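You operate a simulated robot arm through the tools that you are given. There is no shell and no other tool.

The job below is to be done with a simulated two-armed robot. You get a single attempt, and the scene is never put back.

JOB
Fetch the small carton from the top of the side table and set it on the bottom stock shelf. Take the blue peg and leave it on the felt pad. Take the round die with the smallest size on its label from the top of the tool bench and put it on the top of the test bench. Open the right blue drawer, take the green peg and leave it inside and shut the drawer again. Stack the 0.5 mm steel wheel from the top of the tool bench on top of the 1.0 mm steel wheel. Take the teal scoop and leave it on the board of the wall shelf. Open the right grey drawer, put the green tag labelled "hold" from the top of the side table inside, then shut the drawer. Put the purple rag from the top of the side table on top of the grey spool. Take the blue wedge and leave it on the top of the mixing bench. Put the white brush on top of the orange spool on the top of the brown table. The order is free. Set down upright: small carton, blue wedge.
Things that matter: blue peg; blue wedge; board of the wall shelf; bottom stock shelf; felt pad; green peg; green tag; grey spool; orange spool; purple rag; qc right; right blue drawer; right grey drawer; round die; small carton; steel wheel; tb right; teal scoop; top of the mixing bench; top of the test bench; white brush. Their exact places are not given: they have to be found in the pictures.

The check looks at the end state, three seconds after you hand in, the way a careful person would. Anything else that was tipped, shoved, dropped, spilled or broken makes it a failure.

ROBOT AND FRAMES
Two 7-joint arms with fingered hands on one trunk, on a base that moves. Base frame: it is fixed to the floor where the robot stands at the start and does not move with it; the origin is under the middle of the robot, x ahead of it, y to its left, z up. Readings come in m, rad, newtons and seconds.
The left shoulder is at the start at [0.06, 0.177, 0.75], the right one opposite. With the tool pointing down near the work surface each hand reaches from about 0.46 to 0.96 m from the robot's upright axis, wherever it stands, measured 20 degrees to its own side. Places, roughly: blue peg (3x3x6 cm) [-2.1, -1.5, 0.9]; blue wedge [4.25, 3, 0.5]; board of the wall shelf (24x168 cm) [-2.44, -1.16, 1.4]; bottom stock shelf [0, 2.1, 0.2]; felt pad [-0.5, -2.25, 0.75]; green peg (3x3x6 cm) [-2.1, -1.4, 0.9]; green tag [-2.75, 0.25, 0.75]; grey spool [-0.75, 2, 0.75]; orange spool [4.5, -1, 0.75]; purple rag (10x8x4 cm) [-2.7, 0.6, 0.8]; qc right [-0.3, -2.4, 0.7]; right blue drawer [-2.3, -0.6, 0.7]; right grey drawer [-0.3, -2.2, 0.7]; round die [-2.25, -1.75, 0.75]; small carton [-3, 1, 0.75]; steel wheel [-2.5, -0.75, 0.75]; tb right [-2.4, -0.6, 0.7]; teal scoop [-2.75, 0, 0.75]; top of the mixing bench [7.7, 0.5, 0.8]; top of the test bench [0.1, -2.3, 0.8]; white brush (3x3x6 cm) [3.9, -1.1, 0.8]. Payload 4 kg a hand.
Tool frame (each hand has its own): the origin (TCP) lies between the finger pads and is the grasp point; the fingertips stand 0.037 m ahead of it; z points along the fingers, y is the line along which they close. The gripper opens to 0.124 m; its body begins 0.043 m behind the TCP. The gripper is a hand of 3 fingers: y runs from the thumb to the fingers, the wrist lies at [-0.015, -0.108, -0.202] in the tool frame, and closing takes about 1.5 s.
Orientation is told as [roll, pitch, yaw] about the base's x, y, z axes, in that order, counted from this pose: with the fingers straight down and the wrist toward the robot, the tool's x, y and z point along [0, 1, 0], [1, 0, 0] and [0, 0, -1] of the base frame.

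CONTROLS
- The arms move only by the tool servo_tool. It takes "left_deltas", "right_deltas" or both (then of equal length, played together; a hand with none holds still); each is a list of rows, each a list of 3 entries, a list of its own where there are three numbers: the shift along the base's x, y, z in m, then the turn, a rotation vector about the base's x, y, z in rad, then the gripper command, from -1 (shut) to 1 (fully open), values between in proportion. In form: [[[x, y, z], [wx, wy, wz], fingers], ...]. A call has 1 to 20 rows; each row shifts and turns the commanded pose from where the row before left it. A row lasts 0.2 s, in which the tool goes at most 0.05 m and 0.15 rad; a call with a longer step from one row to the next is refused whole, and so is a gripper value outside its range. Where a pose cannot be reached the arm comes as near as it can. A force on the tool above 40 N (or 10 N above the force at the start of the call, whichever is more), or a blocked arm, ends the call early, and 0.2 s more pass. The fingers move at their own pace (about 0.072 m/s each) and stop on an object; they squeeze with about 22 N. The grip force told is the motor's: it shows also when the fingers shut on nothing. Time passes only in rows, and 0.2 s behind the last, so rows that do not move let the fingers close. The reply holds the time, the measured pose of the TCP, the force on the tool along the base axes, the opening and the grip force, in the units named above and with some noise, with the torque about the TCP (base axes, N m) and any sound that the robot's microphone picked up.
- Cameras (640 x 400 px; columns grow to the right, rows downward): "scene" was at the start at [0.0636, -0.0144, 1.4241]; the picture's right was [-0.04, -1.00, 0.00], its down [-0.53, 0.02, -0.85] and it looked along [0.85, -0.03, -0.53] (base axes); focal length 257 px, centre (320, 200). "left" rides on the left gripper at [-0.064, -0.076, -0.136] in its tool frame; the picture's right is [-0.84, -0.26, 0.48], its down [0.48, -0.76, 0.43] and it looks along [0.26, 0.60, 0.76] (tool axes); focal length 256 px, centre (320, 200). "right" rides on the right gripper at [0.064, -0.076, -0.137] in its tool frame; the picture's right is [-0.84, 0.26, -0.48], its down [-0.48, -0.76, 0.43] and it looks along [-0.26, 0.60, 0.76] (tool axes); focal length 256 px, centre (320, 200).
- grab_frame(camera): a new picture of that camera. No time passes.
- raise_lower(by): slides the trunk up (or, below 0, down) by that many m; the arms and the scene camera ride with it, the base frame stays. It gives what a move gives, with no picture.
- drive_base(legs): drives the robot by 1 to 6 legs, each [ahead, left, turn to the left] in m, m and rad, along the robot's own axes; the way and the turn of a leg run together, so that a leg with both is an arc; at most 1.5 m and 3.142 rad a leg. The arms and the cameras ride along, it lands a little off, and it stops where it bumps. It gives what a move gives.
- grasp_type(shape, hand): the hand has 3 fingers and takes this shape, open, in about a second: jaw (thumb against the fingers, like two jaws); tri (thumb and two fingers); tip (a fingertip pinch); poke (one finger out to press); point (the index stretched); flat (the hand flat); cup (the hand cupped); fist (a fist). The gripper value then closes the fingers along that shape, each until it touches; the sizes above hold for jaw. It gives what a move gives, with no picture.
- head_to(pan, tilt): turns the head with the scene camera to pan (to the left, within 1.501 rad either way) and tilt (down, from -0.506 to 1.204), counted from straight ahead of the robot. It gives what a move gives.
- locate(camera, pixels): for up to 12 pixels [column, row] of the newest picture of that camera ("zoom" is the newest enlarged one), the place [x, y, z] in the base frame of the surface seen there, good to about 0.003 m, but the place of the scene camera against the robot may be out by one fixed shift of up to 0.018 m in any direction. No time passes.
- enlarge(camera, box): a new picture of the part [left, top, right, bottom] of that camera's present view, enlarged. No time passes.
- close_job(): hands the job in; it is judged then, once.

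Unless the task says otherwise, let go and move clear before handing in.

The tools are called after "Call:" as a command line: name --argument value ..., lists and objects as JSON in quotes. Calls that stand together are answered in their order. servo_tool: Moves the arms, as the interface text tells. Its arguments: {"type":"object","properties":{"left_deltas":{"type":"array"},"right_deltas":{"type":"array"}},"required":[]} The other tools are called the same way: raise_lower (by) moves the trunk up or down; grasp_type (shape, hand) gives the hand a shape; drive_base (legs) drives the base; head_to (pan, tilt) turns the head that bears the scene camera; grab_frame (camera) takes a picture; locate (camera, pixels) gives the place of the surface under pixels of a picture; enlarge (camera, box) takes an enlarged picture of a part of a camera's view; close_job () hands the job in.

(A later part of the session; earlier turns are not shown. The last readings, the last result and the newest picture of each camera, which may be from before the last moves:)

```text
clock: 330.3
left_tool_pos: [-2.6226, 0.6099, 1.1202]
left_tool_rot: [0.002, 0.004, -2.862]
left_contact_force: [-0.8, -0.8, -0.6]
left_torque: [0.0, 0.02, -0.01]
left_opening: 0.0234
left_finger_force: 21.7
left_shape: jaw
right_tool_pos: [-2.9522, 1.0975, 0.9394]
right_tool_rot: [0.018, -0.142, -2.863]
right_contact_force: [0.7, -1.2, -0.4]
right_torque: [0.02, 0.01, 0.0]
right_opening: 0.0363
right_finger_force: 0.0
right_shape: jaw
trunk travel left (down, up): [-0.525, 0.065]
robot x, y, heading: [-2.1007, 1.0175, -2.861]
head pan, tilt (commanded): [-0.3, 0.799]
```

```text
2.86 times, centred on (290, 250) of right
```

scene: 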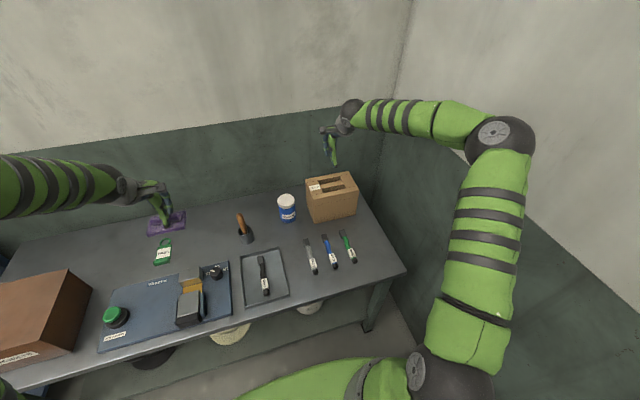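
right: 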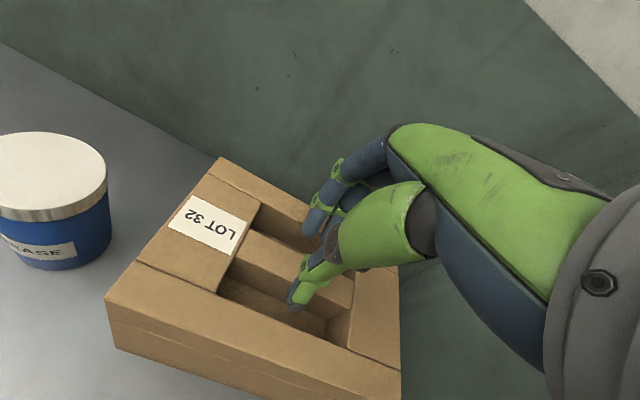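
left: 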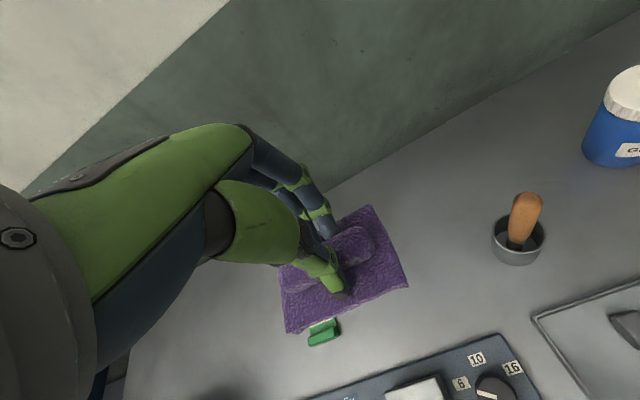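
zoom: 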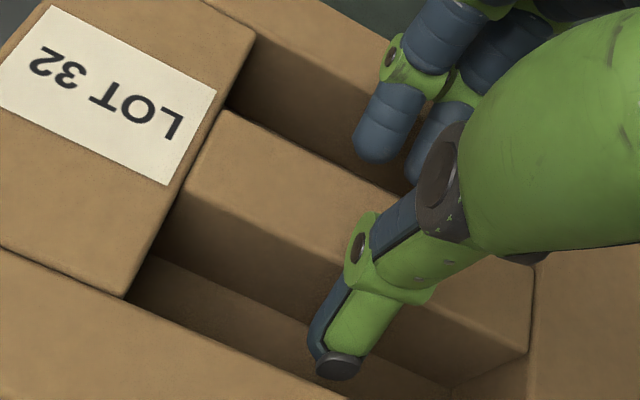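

No contact; the tips are 7 mm into the slots. I'll go a further 16 mm.

Call:
servo_tool --right_deltas '[[[0, 0, -0.008], [0, 0, 0], -0.42], [[0, 0, -0.008], [0, 0, 0], -0.42], [[0, 0, 0], [0, 0, 0], -0.42]]'

Call:
enlarge --camera "right" --box '[220, 180, 360, 320]'

```text
clock: 331.1
left_tool_pos: [-2.619, 0.6095, 1.1206]
left_tool_rot: [0.002, 0.0, -2.863]
left_contact_force: [-0.9, -0.1, -0.5]
left_torque: [0.01, 0.01, 0.01]
left_opening: 0.0233
left_finger_force: 22.2
left_shape: jaw
right_tool_pos: [-2.9519, 1.0971, 0.9278]
right_tool_rot: [0.017, -0.149, -2.863]
right_contact_force: [4.3, 2.5, 24.5]
right_torque: [-0.06, 1.08, -0.06]
right_opening: 0.0371
right_finger_force: 0.0
right_shape: jaw
trunk travel left (down, up): [-0.525, 0.065]
robot x, y, heading: [-2.0995, 1.024, -2.859]
head pan, tilt (commanded): [-0.3, 0.799]
```

```text
2.86 times, centred on (290, 250) of right
```

zoom: 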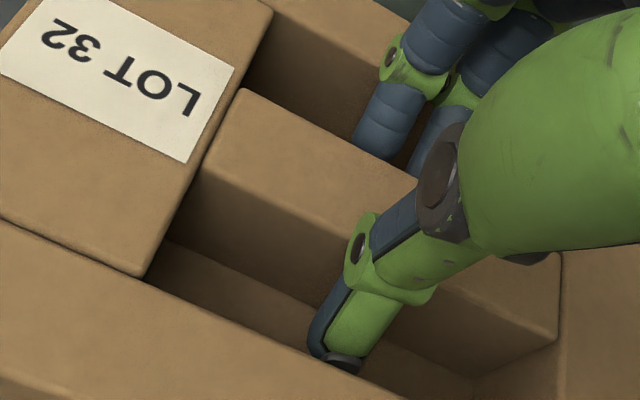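

The fingers' outer side now touches the rear rim (24 N), with the tips 19 mm deep; that's deep enough. I'll ease up 2 mm and close on the bar.

Call:
servo_tool --right_deltas '[[[0.001, 0, 0.003], [0, 0, 0], -0.42], [[0, 0, 0], [0, 0, 0], -0.6], [[0, 0, 0], [0, 0, 0], -0.8], [[0, 0, 0], [0, 0, 0], -1], [[0, 0, 0], [0, 0, 0], -1], [[0, 0, 0], [0, 0, 0], -1]]'

Call:
grab_frame --camera "right"

```text
clock: 332.5
left_tool_pos: [-2.6201, 0.6097, 1.1201]
left_tool_rot: [0.001, 0.0, -2.863]
left_contact_force: [0.3, 0.2, -0.4]
left_torque: [0.01, 0.01, 0.0]
left_opening: 0.0235
left_finger_force: 21.8
left_shape: jaw
right_tool_pos: [-2.9514, 1.097, 0.9269]
right_tool_rot: [0.018, -0.144, -2.861]
right_contact_force: [6.1, 2.6, 20.2]
right_torque: [-0.09, 0.98, -0.07]
right_opening: 0.0309
right_finger_force: 21.9
right_shape: jaw
trunk travel left (down, up): [-0.525, 0.065]
robot x, y, heading: [-2.1015, 1.0178, -2.861]
head pan, tilt (commanded): [-0.3, 0.799]
```

```text
taken
```

right: 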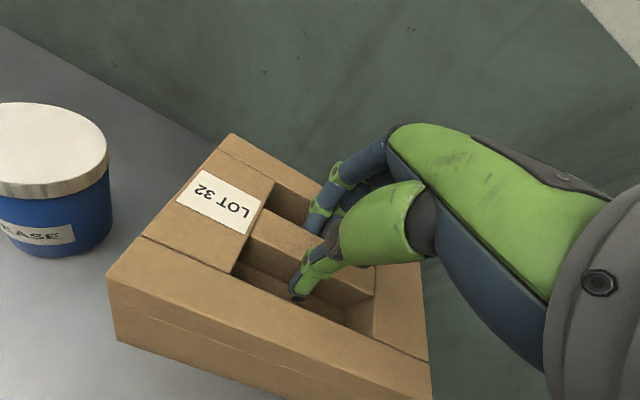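

The grip reads 0.031 m open at 22 N. I'll raise slightly to see whether it holds the bar.

Call:
servo_tool --right_deltas '[[[0, 0, 0.004], [0, 0, 0], -1], [[0, 0, 0], [0, 0, 0], -1]]'

Call:
enlarge --camera "right" --box '[240, 170, 380, 310]'

```text
clock: 333.1
left_tool_pos: [-2.6213, 0.6096, 1.1189]
left_tool_rot: [0.003, 0.001, -2.863]
left_contact_force: [0.8, 0.0, -0.5]
left_torque: [0.03, 0.02, 0.0]
left_opening: 0.0238
left_finger_force: 21.8
left_shape: jaw
right_tool_pos: [-2.9517, 1.098, 0.9289]
right_tool_rot: [0.019, -0.14, -2.862]
right_contact_force: [1.2, 1.0, 3.4]
right_torque: [-0.06, 0.43, -0.02]
right_opening: 0.029
right_finger_force: 21.9
right_shape: jaw
trunk travel left (down, up): [-0.525, 0.065]
robot x, y, heading: [-2.0987, 1.0193, -2.864]
head pan, tilt (commanded): [-0.3, 0.799]
```

```text
2.86 times, centred on (310, 240) of right
```

zoom: 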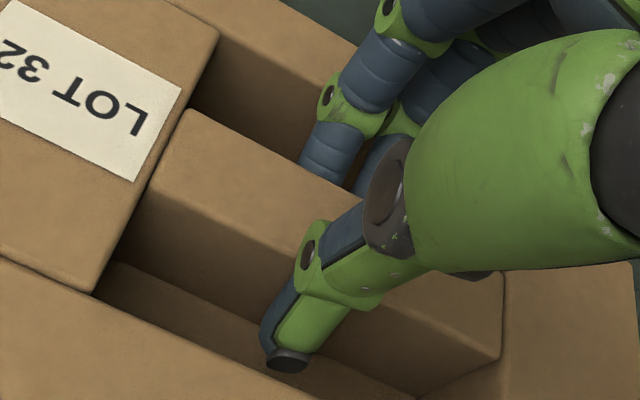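

The upward force fell to 3 N as I rose, so the grip seems to hold. I'll lift another 2 cm slowly and watch the load.

Call:
servo_tool --right_deltas '[[[0, 0, 0.006], [0, 0, 0], -1], [[0, 0, 0.008], [0, 0, 0], -1], [[0, 0, 0.008], [0, 0, 0], -1], [[0, 0, 0], [0, 0, 0], -1]]'

Call:
enlarge --camera "scene" --box '[270, 120, 400, 240]'

Call:
grab_frame --camera "right"

```text
clock: 334.1
left_tool_pos: [-2.6225, 0.6092, 1.1184]
left_tool_rot: [0.003, 0.002, -2.861]
left_contact_force: [-0.6, -0.3, -1.0]
left_torque: [-0.02, 0.01, 0.01]
left_opening: 0.0234
left_finger_force: 21.4
left_shape: jaw
right_tool_pos: [-2.9512, 1.0978, 0.9514]
right_tool_rot: [0.017, -0.142, -2.864]
right_contact_force: [-0.3, 0.1, -9.1]
right_torque: [0.0, -0.03, 0.03]
right_opening: 0.027
right_finger_force: 22.3
right_shape: jaw
trunk travel left (down, up): [-0.525, 0.065]
robot x, y, heading: [-2.102, 1.0207, -2.862]
head pan, tilt (commanded): [-0.3, 0.799]
```

```text
3.33 times, centred on (335, 180) of scene
```

zoom: 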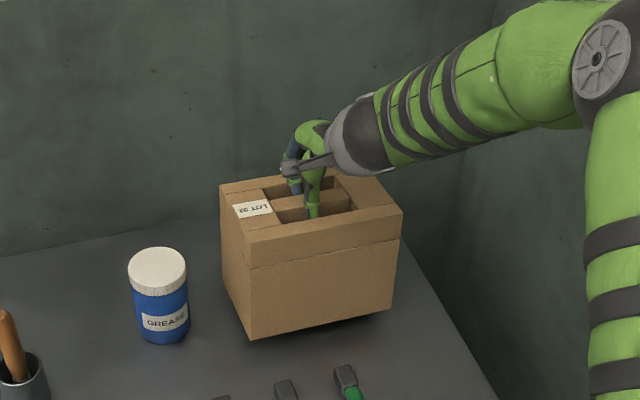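

```text
taken
```

right: 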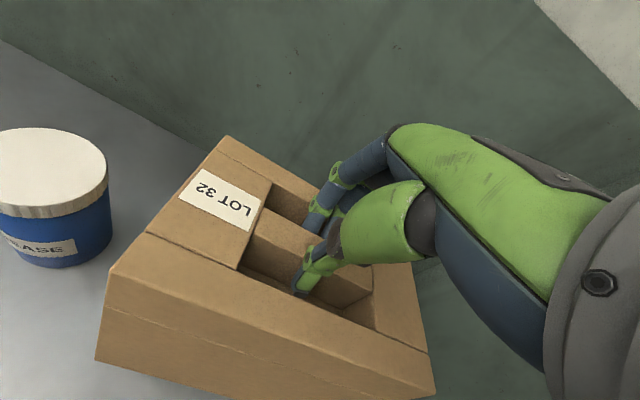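

The carton is up and held (9 N load, level). I'll raise it to a safe height, shift left away from the crate, and retract it toward me.

Call:
servo_tool --right_deltas '[[[0, 0, 0.03], [0, 0, 0], -1], [[0, 0, 0.035], [0, 0, 0], -1], [[0, 0, 0.035], [0, 0, 0], -1], [[0, 0, 0.035], [0, 0, 0], -1], [[0, 0, 0.03], [0, 0, 0], -1], [[0.02, 0.006, 0.02], [0, 0, 0], -1], [[0.03, 0.0085, 0], [0, 0, 0], -1], [[0.03, 0.0085, 0], [0, 0, 0], -1], [[0.03, 0.0085, 0], [0, 0, 0], -1], [[0.03, 0.0085, 0], [0, 0, 0], -1]]'

Call:
grab_frame --camera "right"

Call:
grab_frame --camera "scene"

```text
clock: 336.3
left_tool_pos: [-2.6206, 0.6112, 1.1189]
left_tool_rot: [0.003, 0.002, -2.863]
left_contact_force: [0.8, -0.2, 0.6]
left_torque: [0.0, 0.02, -0.01]
left_opening: 0.0236
left_finger_force: 21.8
left_shape: jaw
right_tool_pos: [-2.8101, 1.1379, 1.137]
right_tool_rot: [0.017, -0.144, -2.859]
right_contact_force: [0.7, 0.8, -9.3]
right_torque: [0.04, 0.03, -0.01]
right_opening: 0.0269
right_finger_force: 22.2
right_shape: jaw
trunk travel left (down, up): [-0.525, 0.065]
robot x, y, heading: [-2.1008, 1.0207, -2.86]
head pan, tilt (commanded): [-0.3, 0.799]
```

```text
taken
```

right: 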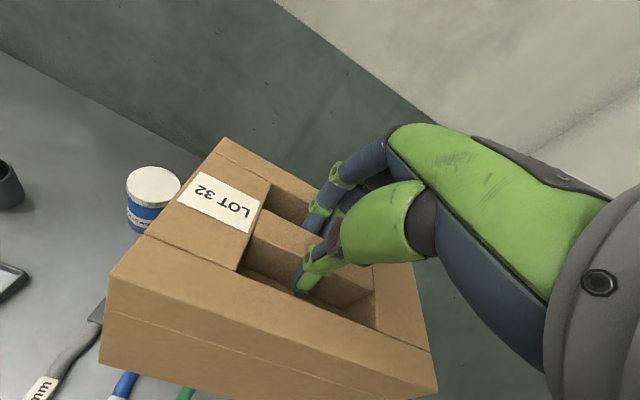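

```text
taken
```

scene: 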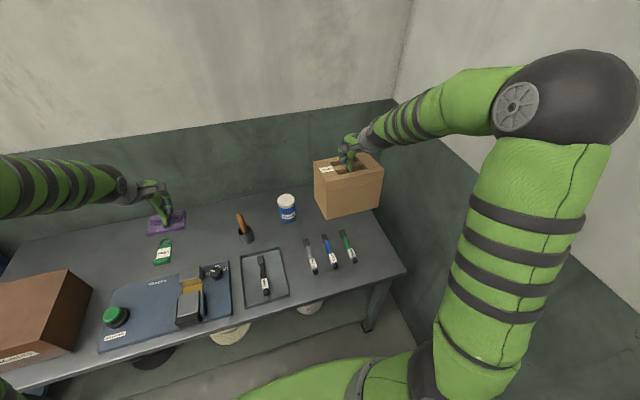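

Both items are held securely. I'll shift left, back away, and turn right to face the stock shelf.

Call:
drive_base --legs '[[0, 0.3, 0], [-0.65, 0, 0], [0, 0.35, 0], [0, 0, -1.571], [0, -0.6, 0]]'

Call:
head_to --pan 0.0 --tilt 0.5

Call:
grab_frame --camera "scene"

```text
clock: 350.3
left_tool_pos: [-1.122, 1.2689, 1.1193]
left_tool_rot: [0.001, 0.002, 1.856]
left_contact_force: [-0.6, 0.6, -1.0]
left_torque: [-0.02, -0.03, -0.03]
left_opening: 0.0231
left_finger_force: 22.1
left_shape: jaw
right_tool_pos: [-0.5953, 1.4602, 1.1365]
right_tool_rot: [0.016, -0.144, 1.854]
right_contact_force: [0.1, -0.4, -8.2]
right_torque: [-0.02, -0.03, 0.0]
right_opening: 0.0267
right_finger_force: 21.9
right_shape: jaw
trunk travel left (down, up): [-0.525, 0.065]
robot x, y, heading: [-0.7062, 0.7477, 1.856]
head pan, tilt (commanded): [-0.3, 0.799]
```

```text
clock: 351.1
left_tool_pos: [-1.1227, 1.2686, 1.1184]
left_tool_rot: [0.001, 0.001, 1.854]
left_contact_force: [0.0, 0.7, 0.5]
left_torque: [-0.01, -0.02, 0.0]
left_opening: 0.0229
left_finger_force: 22.4
left_shape: jaw
right_tool_pos: [-0.5947, 1.4601, 1.1363]
right_tool_rot: [0.018, -0.141, 1.855]
right_contact_force: [1.0, 0.3, -8.9]
right_torque: [-0.03, 0.02, 0.02]
right_opening: 0.0266
right_finger_force: 22.5
right_shape: jaw
trunk travel left (down, up): [-0.525, 0.065]
robot x, y, heading: [-0.7084, 0.7475, 1.853]
head pan, tilt (commanded): [0.0, 0.499]
```

```text
taken
```

scene: 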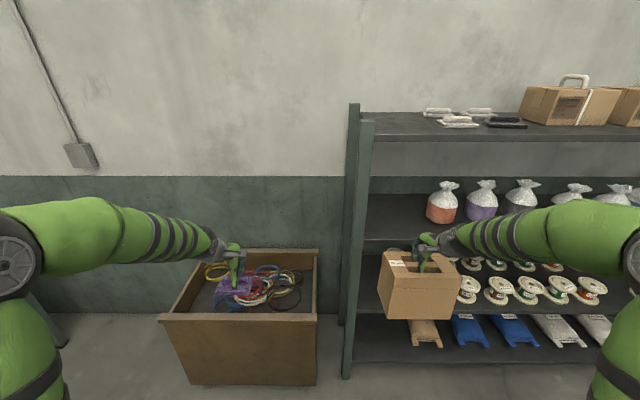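

I'm facing the stock shelf's left end; the carton hides part of it. I'll enlarge to find the grey spool and free space on the bottom board.

Call:
enlarge --camera "scene" --box '[340, 230, 640, 370]'

Call:
locate --camera "scene" --pixels '[[362, 350], [348, 370], [375, 345], [400, 350], [380, 360], [408, 345], [425, 333], [440, 345], [366, 235], [366, 315], [450, 310], [550, 308]]'

```text
2.13 times, centred on (490, 300) of scene
```

zoom: 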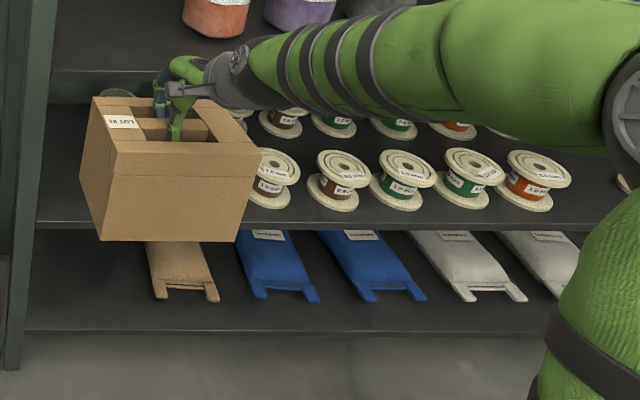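

```text
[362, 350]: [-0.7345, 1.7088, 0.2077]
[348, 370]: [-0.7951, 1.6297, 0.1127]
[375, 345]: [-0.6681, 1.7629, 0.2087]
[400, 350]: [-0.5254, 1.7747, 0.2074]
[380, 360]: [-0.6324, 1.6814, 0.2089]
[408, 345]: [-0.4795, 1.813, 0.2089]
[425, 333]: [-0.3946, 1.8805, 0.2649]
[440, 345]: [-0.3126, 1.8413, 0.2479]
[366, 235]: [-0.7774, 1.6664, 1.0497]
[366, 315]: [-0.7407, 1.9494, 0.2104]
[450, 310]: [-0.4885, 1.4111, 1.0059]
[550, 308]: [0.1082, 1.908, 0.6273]
```

The bottom board is at z 0.20 with free room at its left end (about 0.33 m, between the post and the brown bag). Now I need a clear look at the leftmost spool, so I'll shift right and look back left.

Call:
drive_base --legs '[[0, -0.75, 0]]'

Call:
head_to --pan 0.45 --tilt 0.5

Call:
grab_frame --camera "scene"

Call:
enlarge --camera "scene" --box '[200, 150, 460, 350]'

```text
clock: 355.1
left_tool_pos: [-0.407, 1.4805, 1.1193]
left_tool_rot: [0.002, 0.001, 1.855]
left_contact_force: [-0.4, 0.3, 0.1]
left_torque: [-0.03, -0.01, 0.01]
left_opening: 0.023
left_finger_force: 22.4
left_shape: jaw
right_tool_pos: [0.1203, 1.6691, 1.1367]
right_tool_rot: [0.018, -0.142, 1.855]
right_contact_force: [0.4, 0.4, -8.9]
right_torque: [0.0, -0.01, 0.0]
right_opening: 0.0267
right_finger_force: 21.7
right_shape: jaw
trunk travel left (down, up): [-0.525, 0.065]
robot x, y, heading: [0.0072, 0.9553, 1.857]
head pan, tilt (commanded): [0.0, 0.499]
```

```text
clock: 356.0
left_tool_pos: [-0.4069, 1.479, 1.1198]
left_tool_rot: [0.003, 0.003, 1.857]
left_contact_force: [0.0, -0.2, -0.2]
left_torque: [-0.03, 0.0, 0.0]
left_opening: 0.0231
left_finger_force: 21.8
left_shape: jaw
right_tool_pos: [0.12, 1.6707, 1.136]
right_tool_rot: [0.019, -0.143, 1.856]
right_contact_force: [-0.2, 0.7, -8.7]
right_torque: [0.01, 0.0, -0.04]
right_opening: 0.0266
right_finger_force: 21.8
right_shape: jaw
trunk travel left (down, up): [-0.525, 0.065]
robot x, y, heading: [0.0023, 0.9575, 1.852]
head pan, tilt (commanded): [0.45, 0.499]
```

```text
taken
```

scene: 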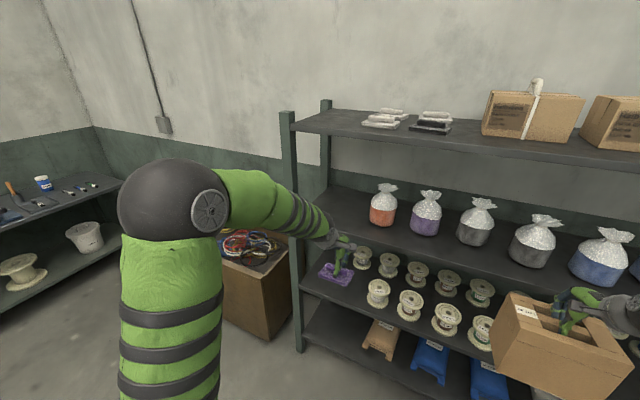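

```text
2.00 times, centred on (330, 250) of scene
```

zoom: 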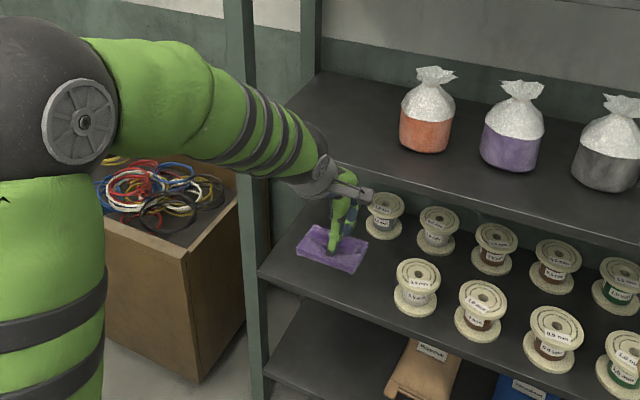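

Several leftmost spools look pale: zoom (385,215), (438,230), (415,285). I'll enlarge each and locate them to identify the grey one.

Call:
locate --camera "zoom" --pixels '[[385, 205], [438, 220], [417, 272], [483, 295], [497, 238], [555, 250], [553, 325], [335, 250], [385, 235], [420, 305], [340, 310], [470, 180]]'

Call:
enlarge --camera "scene" --box '[350, 240, 414, 320]'

Call:
enlarge --camera "scene" --box '[400, 250, 500, 350]'

```text
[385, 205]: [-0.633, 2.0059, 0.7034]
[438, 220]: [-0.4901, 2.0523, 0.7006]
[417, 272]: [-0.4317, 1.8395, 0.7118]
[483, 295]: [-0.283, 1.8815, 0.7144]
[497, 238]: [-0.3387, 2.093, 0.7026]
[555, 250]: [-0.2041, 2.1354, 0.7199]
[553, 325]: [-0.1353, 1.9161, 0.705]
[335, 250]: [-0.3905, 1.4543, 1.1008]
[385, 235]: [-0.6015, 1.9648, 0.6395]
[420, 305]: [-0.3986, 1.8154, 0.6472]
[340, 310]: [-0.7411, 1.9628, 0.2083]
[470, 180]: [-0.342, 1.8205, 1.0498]
```

```text
5.00 times, centred on (382, 280) of scene
```

zoom: 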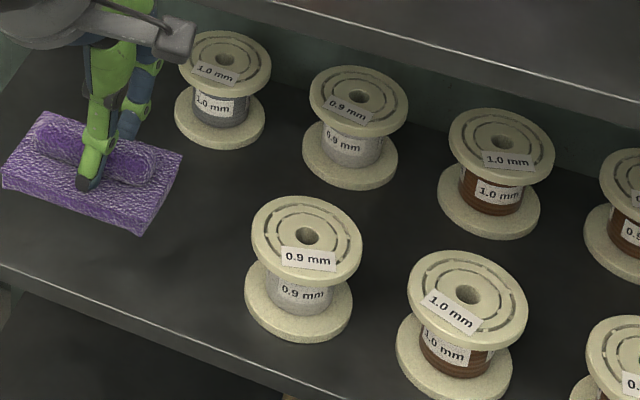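

```text
4.00 times, centred on (450, 300) of scene
```

zoom: 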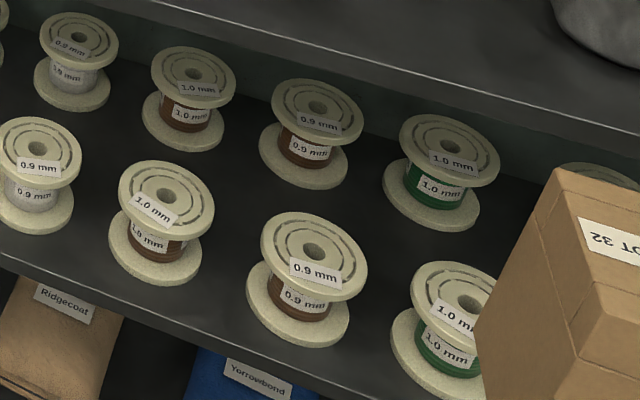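

The spool with grey wire is the rear leftmost one, near (-0.625, 2.01), top z about 0.695. The carton should go first, so I'll lower the trunk here, lift the left hand back up, and lower the carton to bottom-board height.

Call:
raise_lower --by -0.5

Call:
servo_tool --left_deltas '[[[0.0, 0.0, 0.04], [0, 0, 0], -1], [[0.0, 0.0, 0.04], [0, 0, 0], -1], [[0.0, 0.0, 0.04], [0, 0, 0], -1], [[0.0, 0.0, 0.04], [0, 0, 0], -1], [[0.0, 0.0, 0.04], [0, 0, 0], -1], [[0.0, 0.0, 0.04], [0, 0, 0], -1], [[0.0, 0.0, 0.04], [0, 0, 0], -1]]' --right_deltas '[[[0.0, 0.0, -0.03], [0, 0, 0], -1], [[0.0, 0.0, -0.03], [0, 0, 0], -1], [[0.0, 0.0, -0.03], [0, 0, 0], -1], [[0.0, 0.0, -0.03], [0, 0, 0], -1], [[0.0, 0.0, -0.03], [0, 0, 0], -1], [[0.0, 0.0, -0.03], [0, 0, 0], -1], [[0.0, 0.0, -0.03], [0, 0, 0], -1]]'

Call:
head_to --pan 0.0 --tilt 0.4

Call:
grab_frame --camera "scene"

```text
refused: -0.5 is not a number from -0.4 to 0.4
```

```text
clock: 357.6
left_tool_pos: [-0.4067, 1.4787, 1.3995]
left_tool_rot: [0.002, 0.003, 1.856]
left_contact_force: [-0.2, 0.2, 0.2]
left_torque: [-0.01, 0.02, 0.01]
left_opening: 0.0229
left_finger_force: 22.2
left_shape: jaw
right_tool_pos: [0.1197, 1.6714, 0.9253]
right_tool_rot: [0.016, -0.141, 1.856]
right_contact_force: [0.4, 0.7, -9.3]
right_torque: [-0.03, -0.01, -0.01]
right_opening: 0.0263
right_finger_force: 22.1
right_shape: jaw
trunk travel left (down, up): [-0.525, 0.065]
robot x, y, heading: [0.0046, 0.9561, 1.858]
head pan, tilt (commanded): [0.45, 0.499]
```

```text
clock: 358.5
left_tool_pos: [-0.4079, 1.4802, 1.3997]
left_tool_rot: [0.003, 0.004, 1.856]
left_contact_force: [0.0, 0.9, -0.4]
left_torque: [0.03, -0.01, 0.02]
left_opening: 0.0231
left_finger_force: 22.1
left_shape: jaw
right_tool_pos: [0.1203, 1.6691, 0.9262]
right_tool_rot: [0.018, -0.143, 1.854]
right_contact_force: [-0.4, -0.6, -9.0]
right_torque: [0.0, 0.0, -0.02]
right_opening: 0.0263
right_finger_force: 21.9
right_shape: jaw
trunk travel left (down, up): [-0.525, 0.065]
robot x, y, heading: [0.0059, 0.9556, 1.853]
head pan, tilt (commanded): [0.0, 0.4]
```

```text
taken
```

scene: 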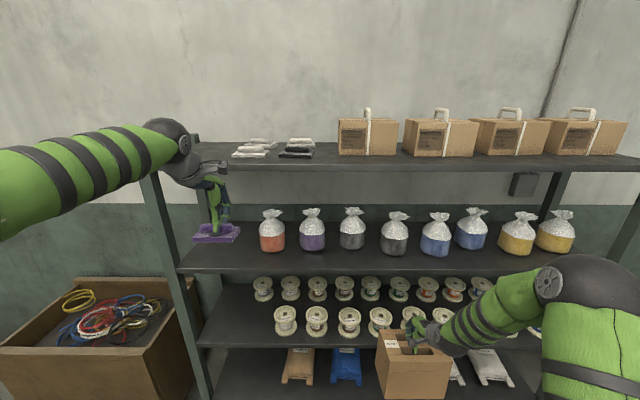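

The trunk step is limited to 0.4 m; the hands moved as planned. I'll lower the trunk in two steps so the carton's bottom is about 5 cm above the bottom board.

Call:
raise_lower --by -0.4

Call:
raise_lower --by -0.1

Call:
drive_base --legs '[[0, 0.6, 0]]'

Call:
head_to --pan -0.15 --tilt 0.5

Call:
grab_frame --camera "scene"

Call:
grab_frame --camera "right"

```text
clock: 362.4
left_tool_pos: [-0.4087, 1.4785, 0.9995]
left_tool_rot: [0.0, 0.002, 1.855]
left_contact_force: [0.6, -0.2, -0.9]
left_torque: [0.0, 0.01, 0.01]
left_opening: 0.0227
left_finger_force: 22.0
left_shape: jaw
right_tool_pos: [0.1191, 1.6704, 0.5268]
right_tool_rot: [0.018, -0.143, 1.855]
right_contact_force: [1.0, -0.6, -8.7]
right_torque: [-0.01, -0.04, 0.01]
right_opening: 0.0262
right_finger_force: 22.2
right_shape: jaw
trunk travel left (down, up): [-0.125, 0.465]
robot x, y, heading: [0.005, 0.9551, 1.861]
head pan, tilt (commanded): [0.0, 0.4]
```

```text
clock: 363.7
left_tool_pos: [-0.4098, 1.4778, 0.8979]
left_tool_rot: [0.002, 0.002, 1.856]
left_contact_force: [0.1, 1.6, -0.5]
left_torque: [-0.01, 0.04, 0.0]
left_opening: 0.0231
left_finger_force: 21.9
left_shape: jaw
right_tool_pos: [0.119, 1.6701, 0.4268]
right_tool_rot: [0.018, -0.144, 1.854]
right_contact_force: [0.0, -0.1, -9.2]
right_torque: [-0.02, -0.05, 0.0]
right_opening: 0.0266
right_finger_force: 22.0
right_shape: jaw
trunk travel left (down, up): [-0.025, 0.565]
robot x, y, heading: [0.0076, 0.9542, 1.857]
head pan, tilt (commanded): [0.0, 0.4]
```

```text
clock: 367.1
left_tool_pos: [-0.9899, 1.305, 0.8992]
left_tool_rot: [0.002, 0.002, 1.862]
left_contact_force: [0.3, 1.0, -0.2]
left_torque: [-0.02, 0.0, -0.04]
left_opening: 0.0232
left_finger_force: 22.2
left_shape: jaw
right_tool_pos: [-0.4612, 1.5011, 0.4262]
right_tool_rot: [0.018, -0.142, 1.86]
right_contact_force: [-0.1, -0.6, -7.8]
right_torque: [0.0, -0.01, 0.02]
right_opening: 0.0267
right_finger_force: 22.4
right_shape: jaw
trunk travel left (down, up): [-0.025, 0.565]
robot x, y, heading: [-0.5715, 0.7862, 1.863]
head pan, tilt (commanded): [0.0, 0.4]
```

```text
clock: 367.8
left_tool_pos: [-0.989, 1.3038, 0.898]
left_tool_rot: [0.001, 0.002, 1.862]
left_contact_force: [-0.1, -0.5, 0.2]
left_torque: [0.01, -0.01, 0.0]
left_opening: 0.023
left_finger_force: 21.3
left_shape: jaw
right_tool_pos: [-0.462, 1.4973, 0.4265]
right_tool_rot: [0.019, -0.142, 1.861]
right_contact_force: [-0.3, 0.8, -8.5]
right_torque: [-0.01, -0.06, -0.01]
right_opening: 0.0268
right_finger_force: 21.6
right_shape: jaw
trunk travel left (down, up): [-0.025, 0.565]
robot x, y, heading: [-0.5727, 0.7834, 1.863]
head pan, tilt (commanded): [-0.15, 0.499]
```

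```text
taken
```

scene: 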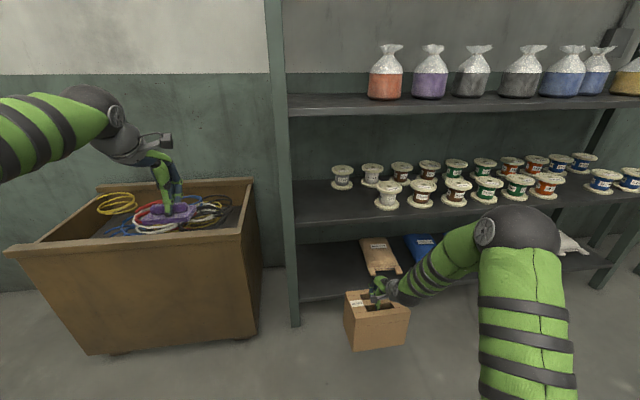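

```text
taken
```

right: 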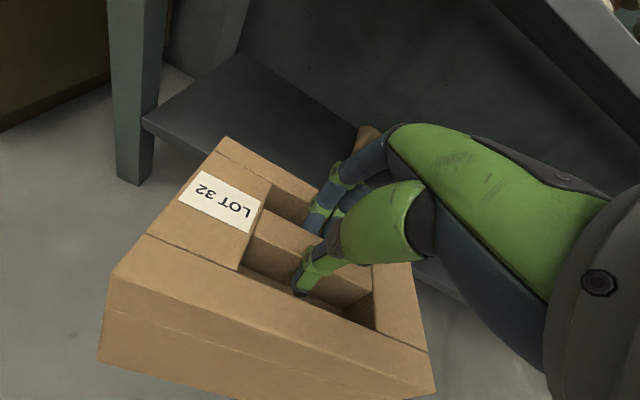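

The carton is in front of the bottom board, a bit too far right. I'll locate the bag, board edges and the second board's underside.

Call:
locate --camera "scene" --pixels '[[362, 240], [370, 272], [378, 276], [330, 296], [310, 298], [330, 270], [310, 226], [310, 221], [400, 212], [400, 207], [298, 322], [350, 175]]'

Call:
locate --camera "right" --pixels '[[150, 125], [143, 118], [200, 140], [240, 60], [300, 120], [370, 130], [355, 135], [135, 180], [560, 30], [180, 110], [112, 300]]'

Call:
enlarge --camera "scene" --box '[270, 150, 470, 350]'

```text
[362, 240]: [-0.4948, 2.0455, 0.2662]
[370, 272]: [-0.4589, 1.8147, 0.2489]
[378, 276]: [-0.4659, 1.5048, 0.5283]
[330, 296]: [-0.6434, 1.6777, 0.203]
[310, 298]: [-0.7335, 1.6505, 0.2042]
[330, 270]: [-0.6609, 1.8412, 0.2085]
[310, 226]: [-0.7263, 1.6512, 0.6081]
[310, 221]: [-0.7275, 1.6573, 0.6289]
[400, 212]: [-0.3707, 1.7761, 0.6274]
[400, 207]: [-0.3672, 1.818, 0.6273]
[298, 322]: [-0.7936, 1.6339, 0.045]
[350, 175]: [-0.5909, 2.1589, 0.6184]
```

```text
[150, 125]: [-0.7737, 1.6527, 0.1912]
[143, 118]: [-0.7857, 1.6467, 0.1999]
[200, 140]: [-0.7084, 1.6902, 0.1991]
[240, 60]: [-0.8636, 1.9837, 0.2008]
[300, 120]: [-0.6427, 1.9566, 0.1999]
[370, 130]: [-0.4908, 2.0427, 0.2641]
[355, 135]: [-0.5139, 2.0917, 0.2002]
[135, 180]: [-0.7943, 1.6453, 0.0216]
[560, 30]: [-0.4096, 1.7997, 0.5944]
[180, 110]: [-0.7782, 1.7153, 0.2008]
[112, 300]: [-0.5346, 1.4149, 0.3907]
```

```text
2.00 times, centred on (370, 250) of scene
```

zoom: 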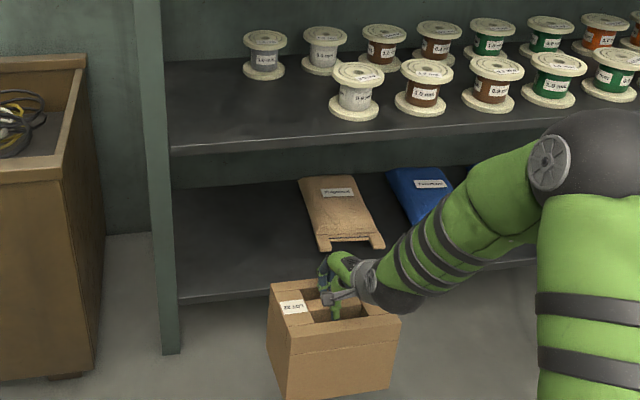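

The bottom board's front edge is at u 1.80, its free part from d -0.05 to 0.30, and the board above has its underside near z 0.585. I'll shift left 0.1 m and move the carton in, stopping short to check.

Call:
drive_base --legs '[[0, 0.1, -0.013], [0.22, 0, 0]]'

Call:
grab_frame --camera "right"

Call:
grab_frame --camera "scene"

```text
clock: 370.2
left_tool_pos: [-1.1401, 1.4929, 0.8994]
left_tool_rot: [0.003, 0.001, 1.849]
left_contact_force: [0.6, -0.2, -0.3]
left_torque: [0.01, -0.02, -0.02]
left_opening: 0.0231
left_finger_force: 22.0
left_shape: jaw
right_tool_pos: [-0.6098, 1.6805, 0.4253]
right_tool_rot: [0.017, -0.141, 1.848]
right_contact_force: [0.4, 0.4, -8.2]
right_torque: [-0.03, -0.04, -0.02]
right_opening: 0.0266
right_finger_force: 21.6
right_shape: jaw
trunk travel left (down, up): [-0.025, 0.565]
robot x, y, heading: [-0.7298, 0.9681, 1.854]
head pan, tilt (commanded): [-0.15, 0.499]
```

```text
taken
```

right: 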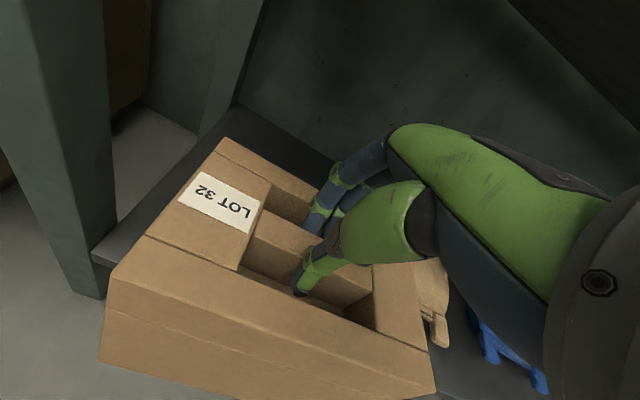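

```text
taken
```

scene: 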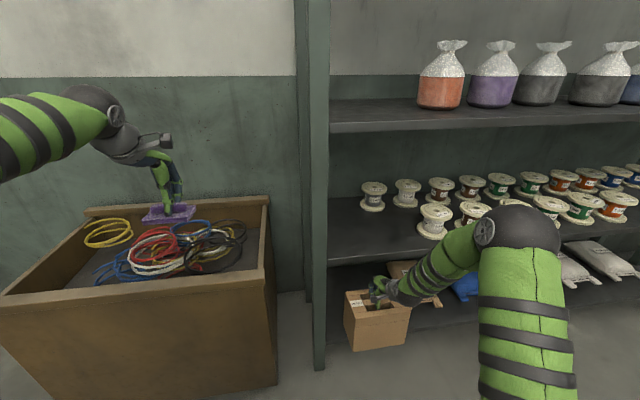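

The carton is entering over the board at d 0.126 with its bottom at z 0.247. I'll move it 8 cm further in with the arm.

Call:
servo_tool --right_deltas '[[[-0.0073, 0.0257, 0], [0, 0, 0], -1], [[-0.0073, 0.0257, 0], [0, 0, 0], -1], [[-0.0073, 0.0257, 0], [0, 0, 0], -1], [[0, 0, 0], [0, 0, 0], -1]]'

Call:
grab_frame --camera "right"

Call:
enlarge --camera "scene" --box '[300, 210, 480, 380]'

```text
clock: 371.2
left_tool_pos: [-1.1389, 1.493, 0.899]
left_tool_rot: [0.002, 0.0, 1.847]
left_contact_force: [-1.2, 0.5, -0.6]
left_torque: [0.02, 0.01, -0.01]
left_opening: 0.0232
left_finger_force: 21.8
left_shape: jaw
right_tool_pos: [-0.6325, 1.7588, 0.4261]
right_tool_rot: [0.017, -0.142, 1.849]
right_contact_force: [-1.3, 1.0, -9.1]
right_torque: [-0.02, 0.02, 0.0]
right_opening: 0.0265
right_finger_force: 22.1
right_shape: jaw
trunk travel left (down, up): [-0.025, 0.565]
robot x, y, heading: [-0.7256, 0.972, 1.851]
head pan, tilt (commanded): [-0.15, 0.499]
```

```text
taken
```

right: 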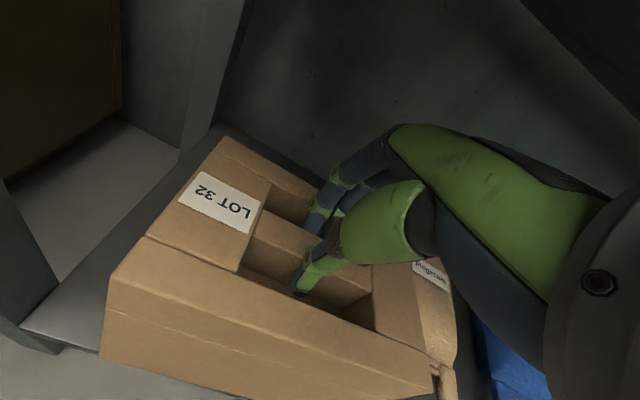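

```text
2.35 times, centred on (390, 295) of scene
```

zoom: 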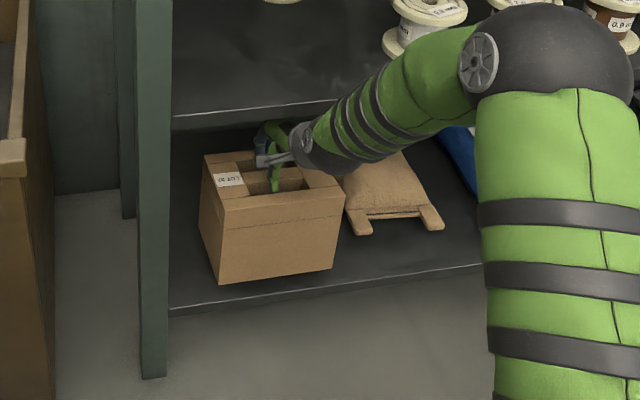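

The carton is fully above the board, clear of the bag. I'll lower it slowly to the board.

Call:
servo_tool --right_deltas '[[[0, 0, -0.02], [0, 0, 0], -1], [[0, 0, -0.015], [0, 0, 0], -1], [[0, 0, -0.006], [0, 0, 0], -1], [[0, 0, 0], [0, 0, 0], -1]]'

Call:
enlarge --camera "scene" --box '[300, 210, 480, 380]'

```text
clock: 372.2
left_tool_pos: [-1.1392, 1.4927, 0.8995]
left_tool_rot: [0.002, 0.002, 1.847]
left_contact_force: [0.5, -0.7, 0.0]
left_torque: [0.01, -0.02, 0.05]
left_opening: 0.0228
left_finger_force: 22.0
left_shape: jaw
right_tool_pos: [-0.6308, 1.7588, 0.3854]
right_tool_rot: [0.018, -0.143, 1.846]
right_contact_force: [-0.9, -0.8, -6.7]
right_torque: [0.06, -0.03, 0.01]
right_opening: 0.0267
right_finger_force: 22.1
right_shape: jaw
trunk travel left (down, up): [-0.025, 0.565]
robot x, y, heading: [-0.7263, 0.9663, 1.851]
head pan, tilt (commanded): [-0.15, 0.499]
```

```text
2.35 times, centred on (390, 295) of scene
```

zoom: 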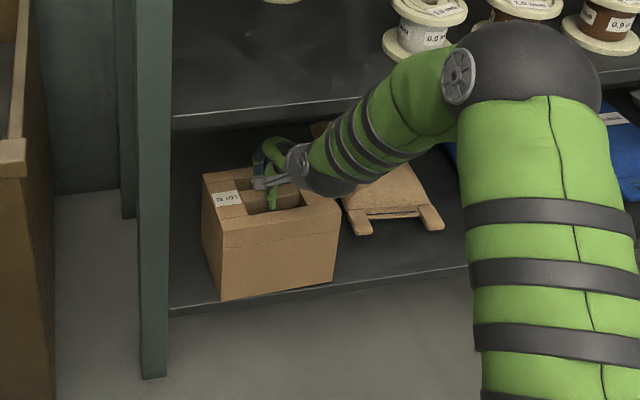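

Call:
servo_tool --right_deltas '[[[0, 0, -0.003], [0, 0, 0], -1], [[0, 0, -0.002], [0, 0, 0], -1], [[0, 0, 0], [0, 0, 0], -1]]'

```text
clock: 373.0
left_tool_pos: [-1.14, 1.4918, 0.8998]
left_tool_rot: [0.001, 0.0, 1.847]
left_contact_force: [0.5, -0.6, -0.7]
left_torque: [-0.02, 0.02, 0.02]
left_opening: 0.023
left_finger_force: 22.5
left_shape: jaw
right_tool_pos: [-0.6318, 1.757, 0.3838]
right_tool_rot: [0.018, -0.146, 1.848]
right_contact_force: [3.3, -7.6, 17.9]
right_torque: [0.07, -0.01, 0.03]
right_opening: 0.0272
right_finger_force: 21.8
right_shape: jaw
trunk travel left (down, up): [-0.025, 0.565]
robot x, y, heading: [-0.7289, 0.9669, 1.852]
head pan, tilt (commanded): [-0.15, 0.499]
```

The carton stands on the board (18 N). I'll ease up, open just enough to free the bar, and rise 2.6 cm before backing straight out under the board above.

Call:
servo_tool --right_deltas '[[[0, 0, 0.002], [0, 0, 0], -0.8], [[0, 0, 0], [0, 0, 0], -0.6], [[0, 0, 0], [0, 0, 0], -0.45], [[0, 0, 0], [0, 0, 0], -0.45], [[0, 0, 0.006], [0, 0, 0], -0.45], [[0, 0, 0.006], [0, 0, 0], -0.45], [[0, 0, 0], [0, 0, 0], -0.45]]'

Call:
grab_frame --camera "right"

```text
clock: 374.6
left_tool_pos: [-1.14, 1.4925, 0.8994]
left_tool_rot: [0.002, 0.002, 1.846]
left_contact_force: [-0.6, -0.6, 0.4]
left_torque: [-0.01, -0.01, -0.02]
left_opening: 0.023
left_finger_force: 21.9
left_shape: jaw
right_tool_pos: [-0.6332, 1.7578, 0.3937]
right_tool_rot: [0.016, -0.142, 1.849]
right_contact_force: [1.0, -2.3, 0.2]
right_torque: [-0.1, -0.02, -0.01]
right_opening: 0.036
right_finger_force: 0.2
right_shape: jaw
trunk travel left (down, up): [-0.025, 0.565]
robot x, y, heading: [-0.7281, 0.9658, 1.849]
head pan, tilt (commanded): [-0.15, 0.499]
```

```text
taken
```

right: 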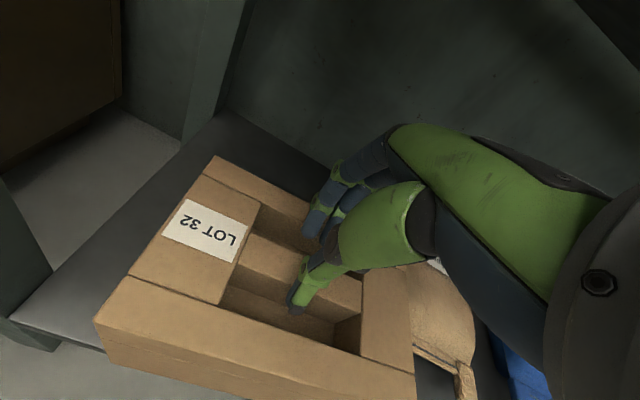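

The bar is free. I'll rise 13 mm more and then back straight out.

Call:
servo_tool --right_deltas '[[[0, 0, 0.007], [0, 0, 0], -0.45], [[0, 0, 0.007], [0, 0, 0], -0.45], [[0, 0, 0], [0, 0, 0], -0.45]]'

Call:
grab_frame --camera "right"

Call:
enlarge --camera "scene" --box '[300, 210, 480, 380]'

```text
clock: 375.4
left_tool_pos: [-1.1388, 1.4923, 0.9001]
left_tool_rot: [0.003, 0.001, 1.847]
left_contact_force: [0.3, -0.2, -0.9]
left_torque: [0.03, 0.0, 0.01]
left_opening: 0.0228
left_finger_force: 21.9
left_shape: jaw
right_tool_pos: [-0.6325, 1.7562, 0.4086]
right_tool_rot: [0.019, -0.144, 1.849]
right_contact_force: [0.2, -0.7, -0.5]
right_torque: [0.0, -0.01, 0.02]
right_opening: 0.034
right_finger_force: 0.1
right_shape: jaw
trunk travel left (down, up): [-0.025, 0.565]
robot x, y, heading: [-0.729, 0.967, 1.844]
head pan, tilt (commanded): [-0.15, 0.499]
```

```text
taken
```

right: 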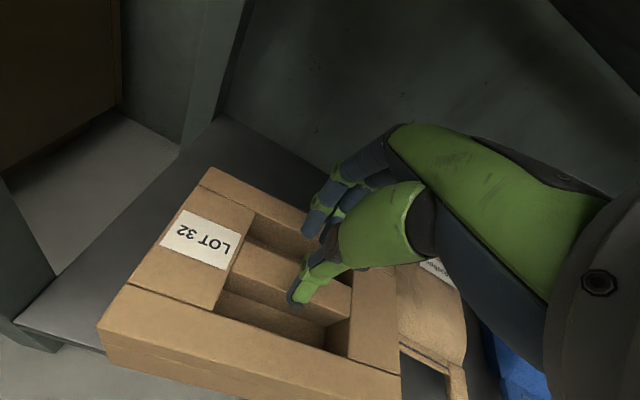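

```text
2.35 times, centred on (390, 295) of scene
```

zoom: 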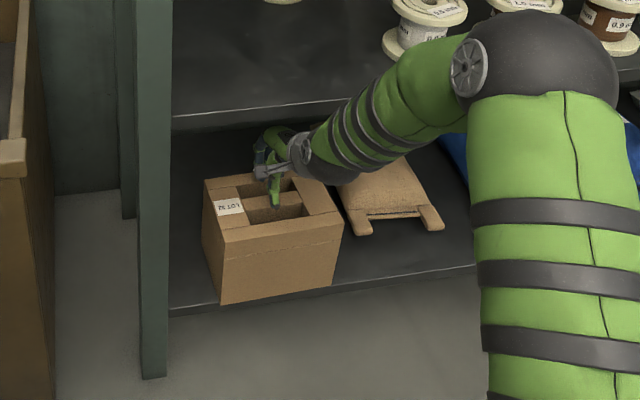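

The tips are 1 cm above the carton. I'll back the hand straight out of the shelf.

Call:
servo_tool --right_deltas '[[[0.0055, -0.0192, 0.002], [0, 0, 0], -0.45], [[0.011, -0.0385, 0], [0, 0, 0], -0.45], [[0.011, -0.0385, 0], [0, 0, 0], -0.45], [[0.011, -0.0385, 0], [0, 0, 0], -0.45], [[0.011, -0.0385, 0], [0, 0, 0], -0.45]]'

Call:
grab_frame --camera "right"

Call:
grab_frame --camera "scene"

```text
clock: 376.6
left_tool_pos: [-1.1402, 1.4916, 0.8989]
left_tool_rot: [0.002, -0.001, 1.85]
left_contact_force: [-0.6, 0.3, -0.2]
left_torque: [0.02, -0.04, 0.02]
left_opening: 0.0233
left_finger_force: 21.8
left_shape: jaw
right_tool_pos: [-0.5825, 1.584, 0.41]
right_tool_rot: [0.018, -0.142, 1.849]
right_contact_force: [-0.4, -1.0, -0.2]
right_torque: [0.0, 0.01, 0.02]
right_opening: 0.0341
right_finger_force: 0.0
right_shape: jaw
trunk travel left (down, up): [-0.025, 0.565]
robot x, y, heading: [-0.727, 0.9652, 1.849]
head pan, tilt (commanded): [-0.15, 0.499]
```

```text
taken
```

right: 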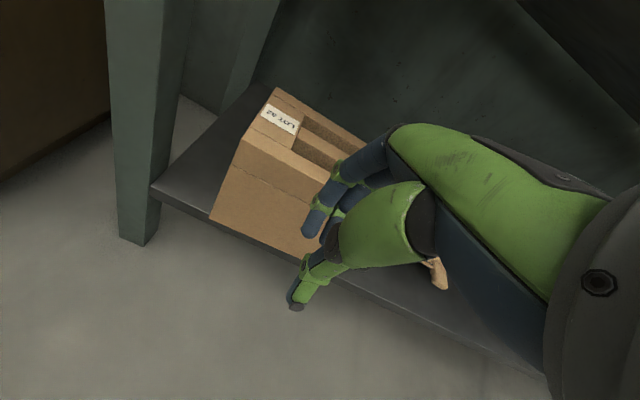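

```text
taken
```

scene: 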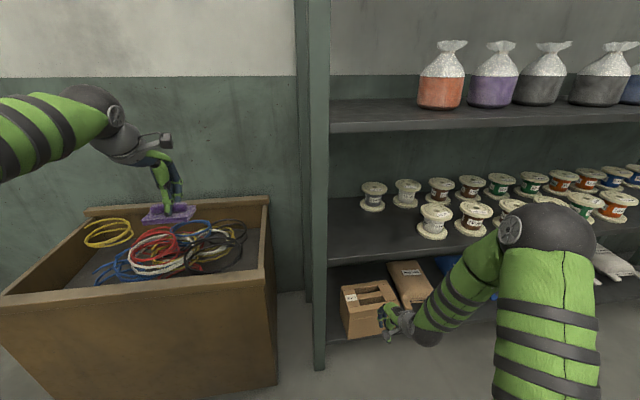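

The carton stands upright on the bottom board. I'll check how its front face lies against the board's front edge.

Call:
enlarge --camera "right" --box '[190, 80, 350, 280]'

Call:
locate --camera "right" --pixels '[[212, 214], [250, 233], [290, 252], [205, 208], [215, 222], [250, 243], [240, 160], [300, 190], [180, 190], [165, 195]]'

```text
2.00 times, centred on (270, 180) of right
```

zoom: 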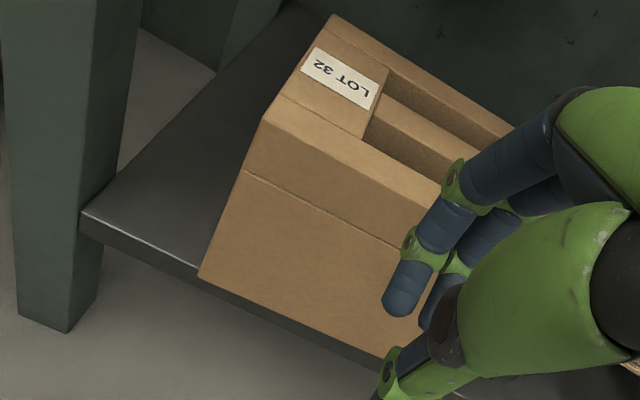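

```text
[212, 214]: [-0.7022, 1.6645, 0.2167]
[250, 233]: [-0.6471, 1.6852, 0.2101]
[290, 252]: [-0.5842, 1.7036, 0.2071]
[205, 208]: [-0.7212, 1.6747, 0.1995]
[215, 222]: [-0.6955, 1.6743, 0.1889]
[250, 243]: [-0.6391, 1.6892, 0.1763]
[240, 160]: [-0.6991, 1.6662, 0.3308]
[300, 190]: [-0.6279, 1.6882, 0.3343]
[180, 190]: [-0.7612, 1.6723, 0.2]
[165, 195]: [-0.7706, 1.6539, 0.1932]
```

The carton's front overhangs the board edge by about 3 mm (1.797 against 1.800), so I'll nudge it in: lower the closed hand in front of it and push gently.

Call:
servo_tool --right_deltas '[[[0, 0, -0.03], [0, 0, 0], -1], [[0, 0, -0.04], [0, 0, 0], -1], [[0, 0, -0.035], [0, 0, 0], -1], [[0, 0, 0], [0, 0, 0], -1], [[0, 0, 0], [0, 0, 0], -1], [[-0.0082, 0.0289, 0], [0, 0, 0], -1], [[-0.0055, 0.0192, 0], [0, 0, 0], -1], [[-0.0041, 0.0144, 0], [0, 0, 0], -1]]'

Call:
grab_frame --camera "right"

```text
clock: 378.4
left_tool_pos: [-1.1396, 1.4929, 0.8998]
left_tool_rot: [0.002, 0.002, 1.848]
left_contact_force: [0.2, 0.5, 0.7]
left_torque: [0.0, 0.01, -0.02]
left_opening: 0.023
left_finger_force: 21.9
left_shape: jaw
right_tool_pos: [-0.5988, 1.6479, 0.3063]
right_tool_rot: [0.016, -0.142, 1.848]
right_contact_force: [0.5, -3.7, 0.3]
right_torque: [0.08, 0.01, 0.0]
right_opening: 0.0003
right_finger_force: 22.7
right_shape: jaw
trunk travel left (down, up): [-0.025, 0.565]
robot x, y, heading: [-0.7296, 0.9675, 1.855]
head pan, tilt (commanded): [-0.15, 0.499]
```

```text
taken
```

right: 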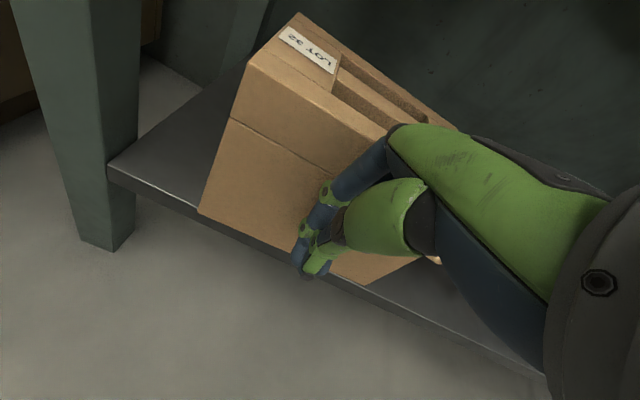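

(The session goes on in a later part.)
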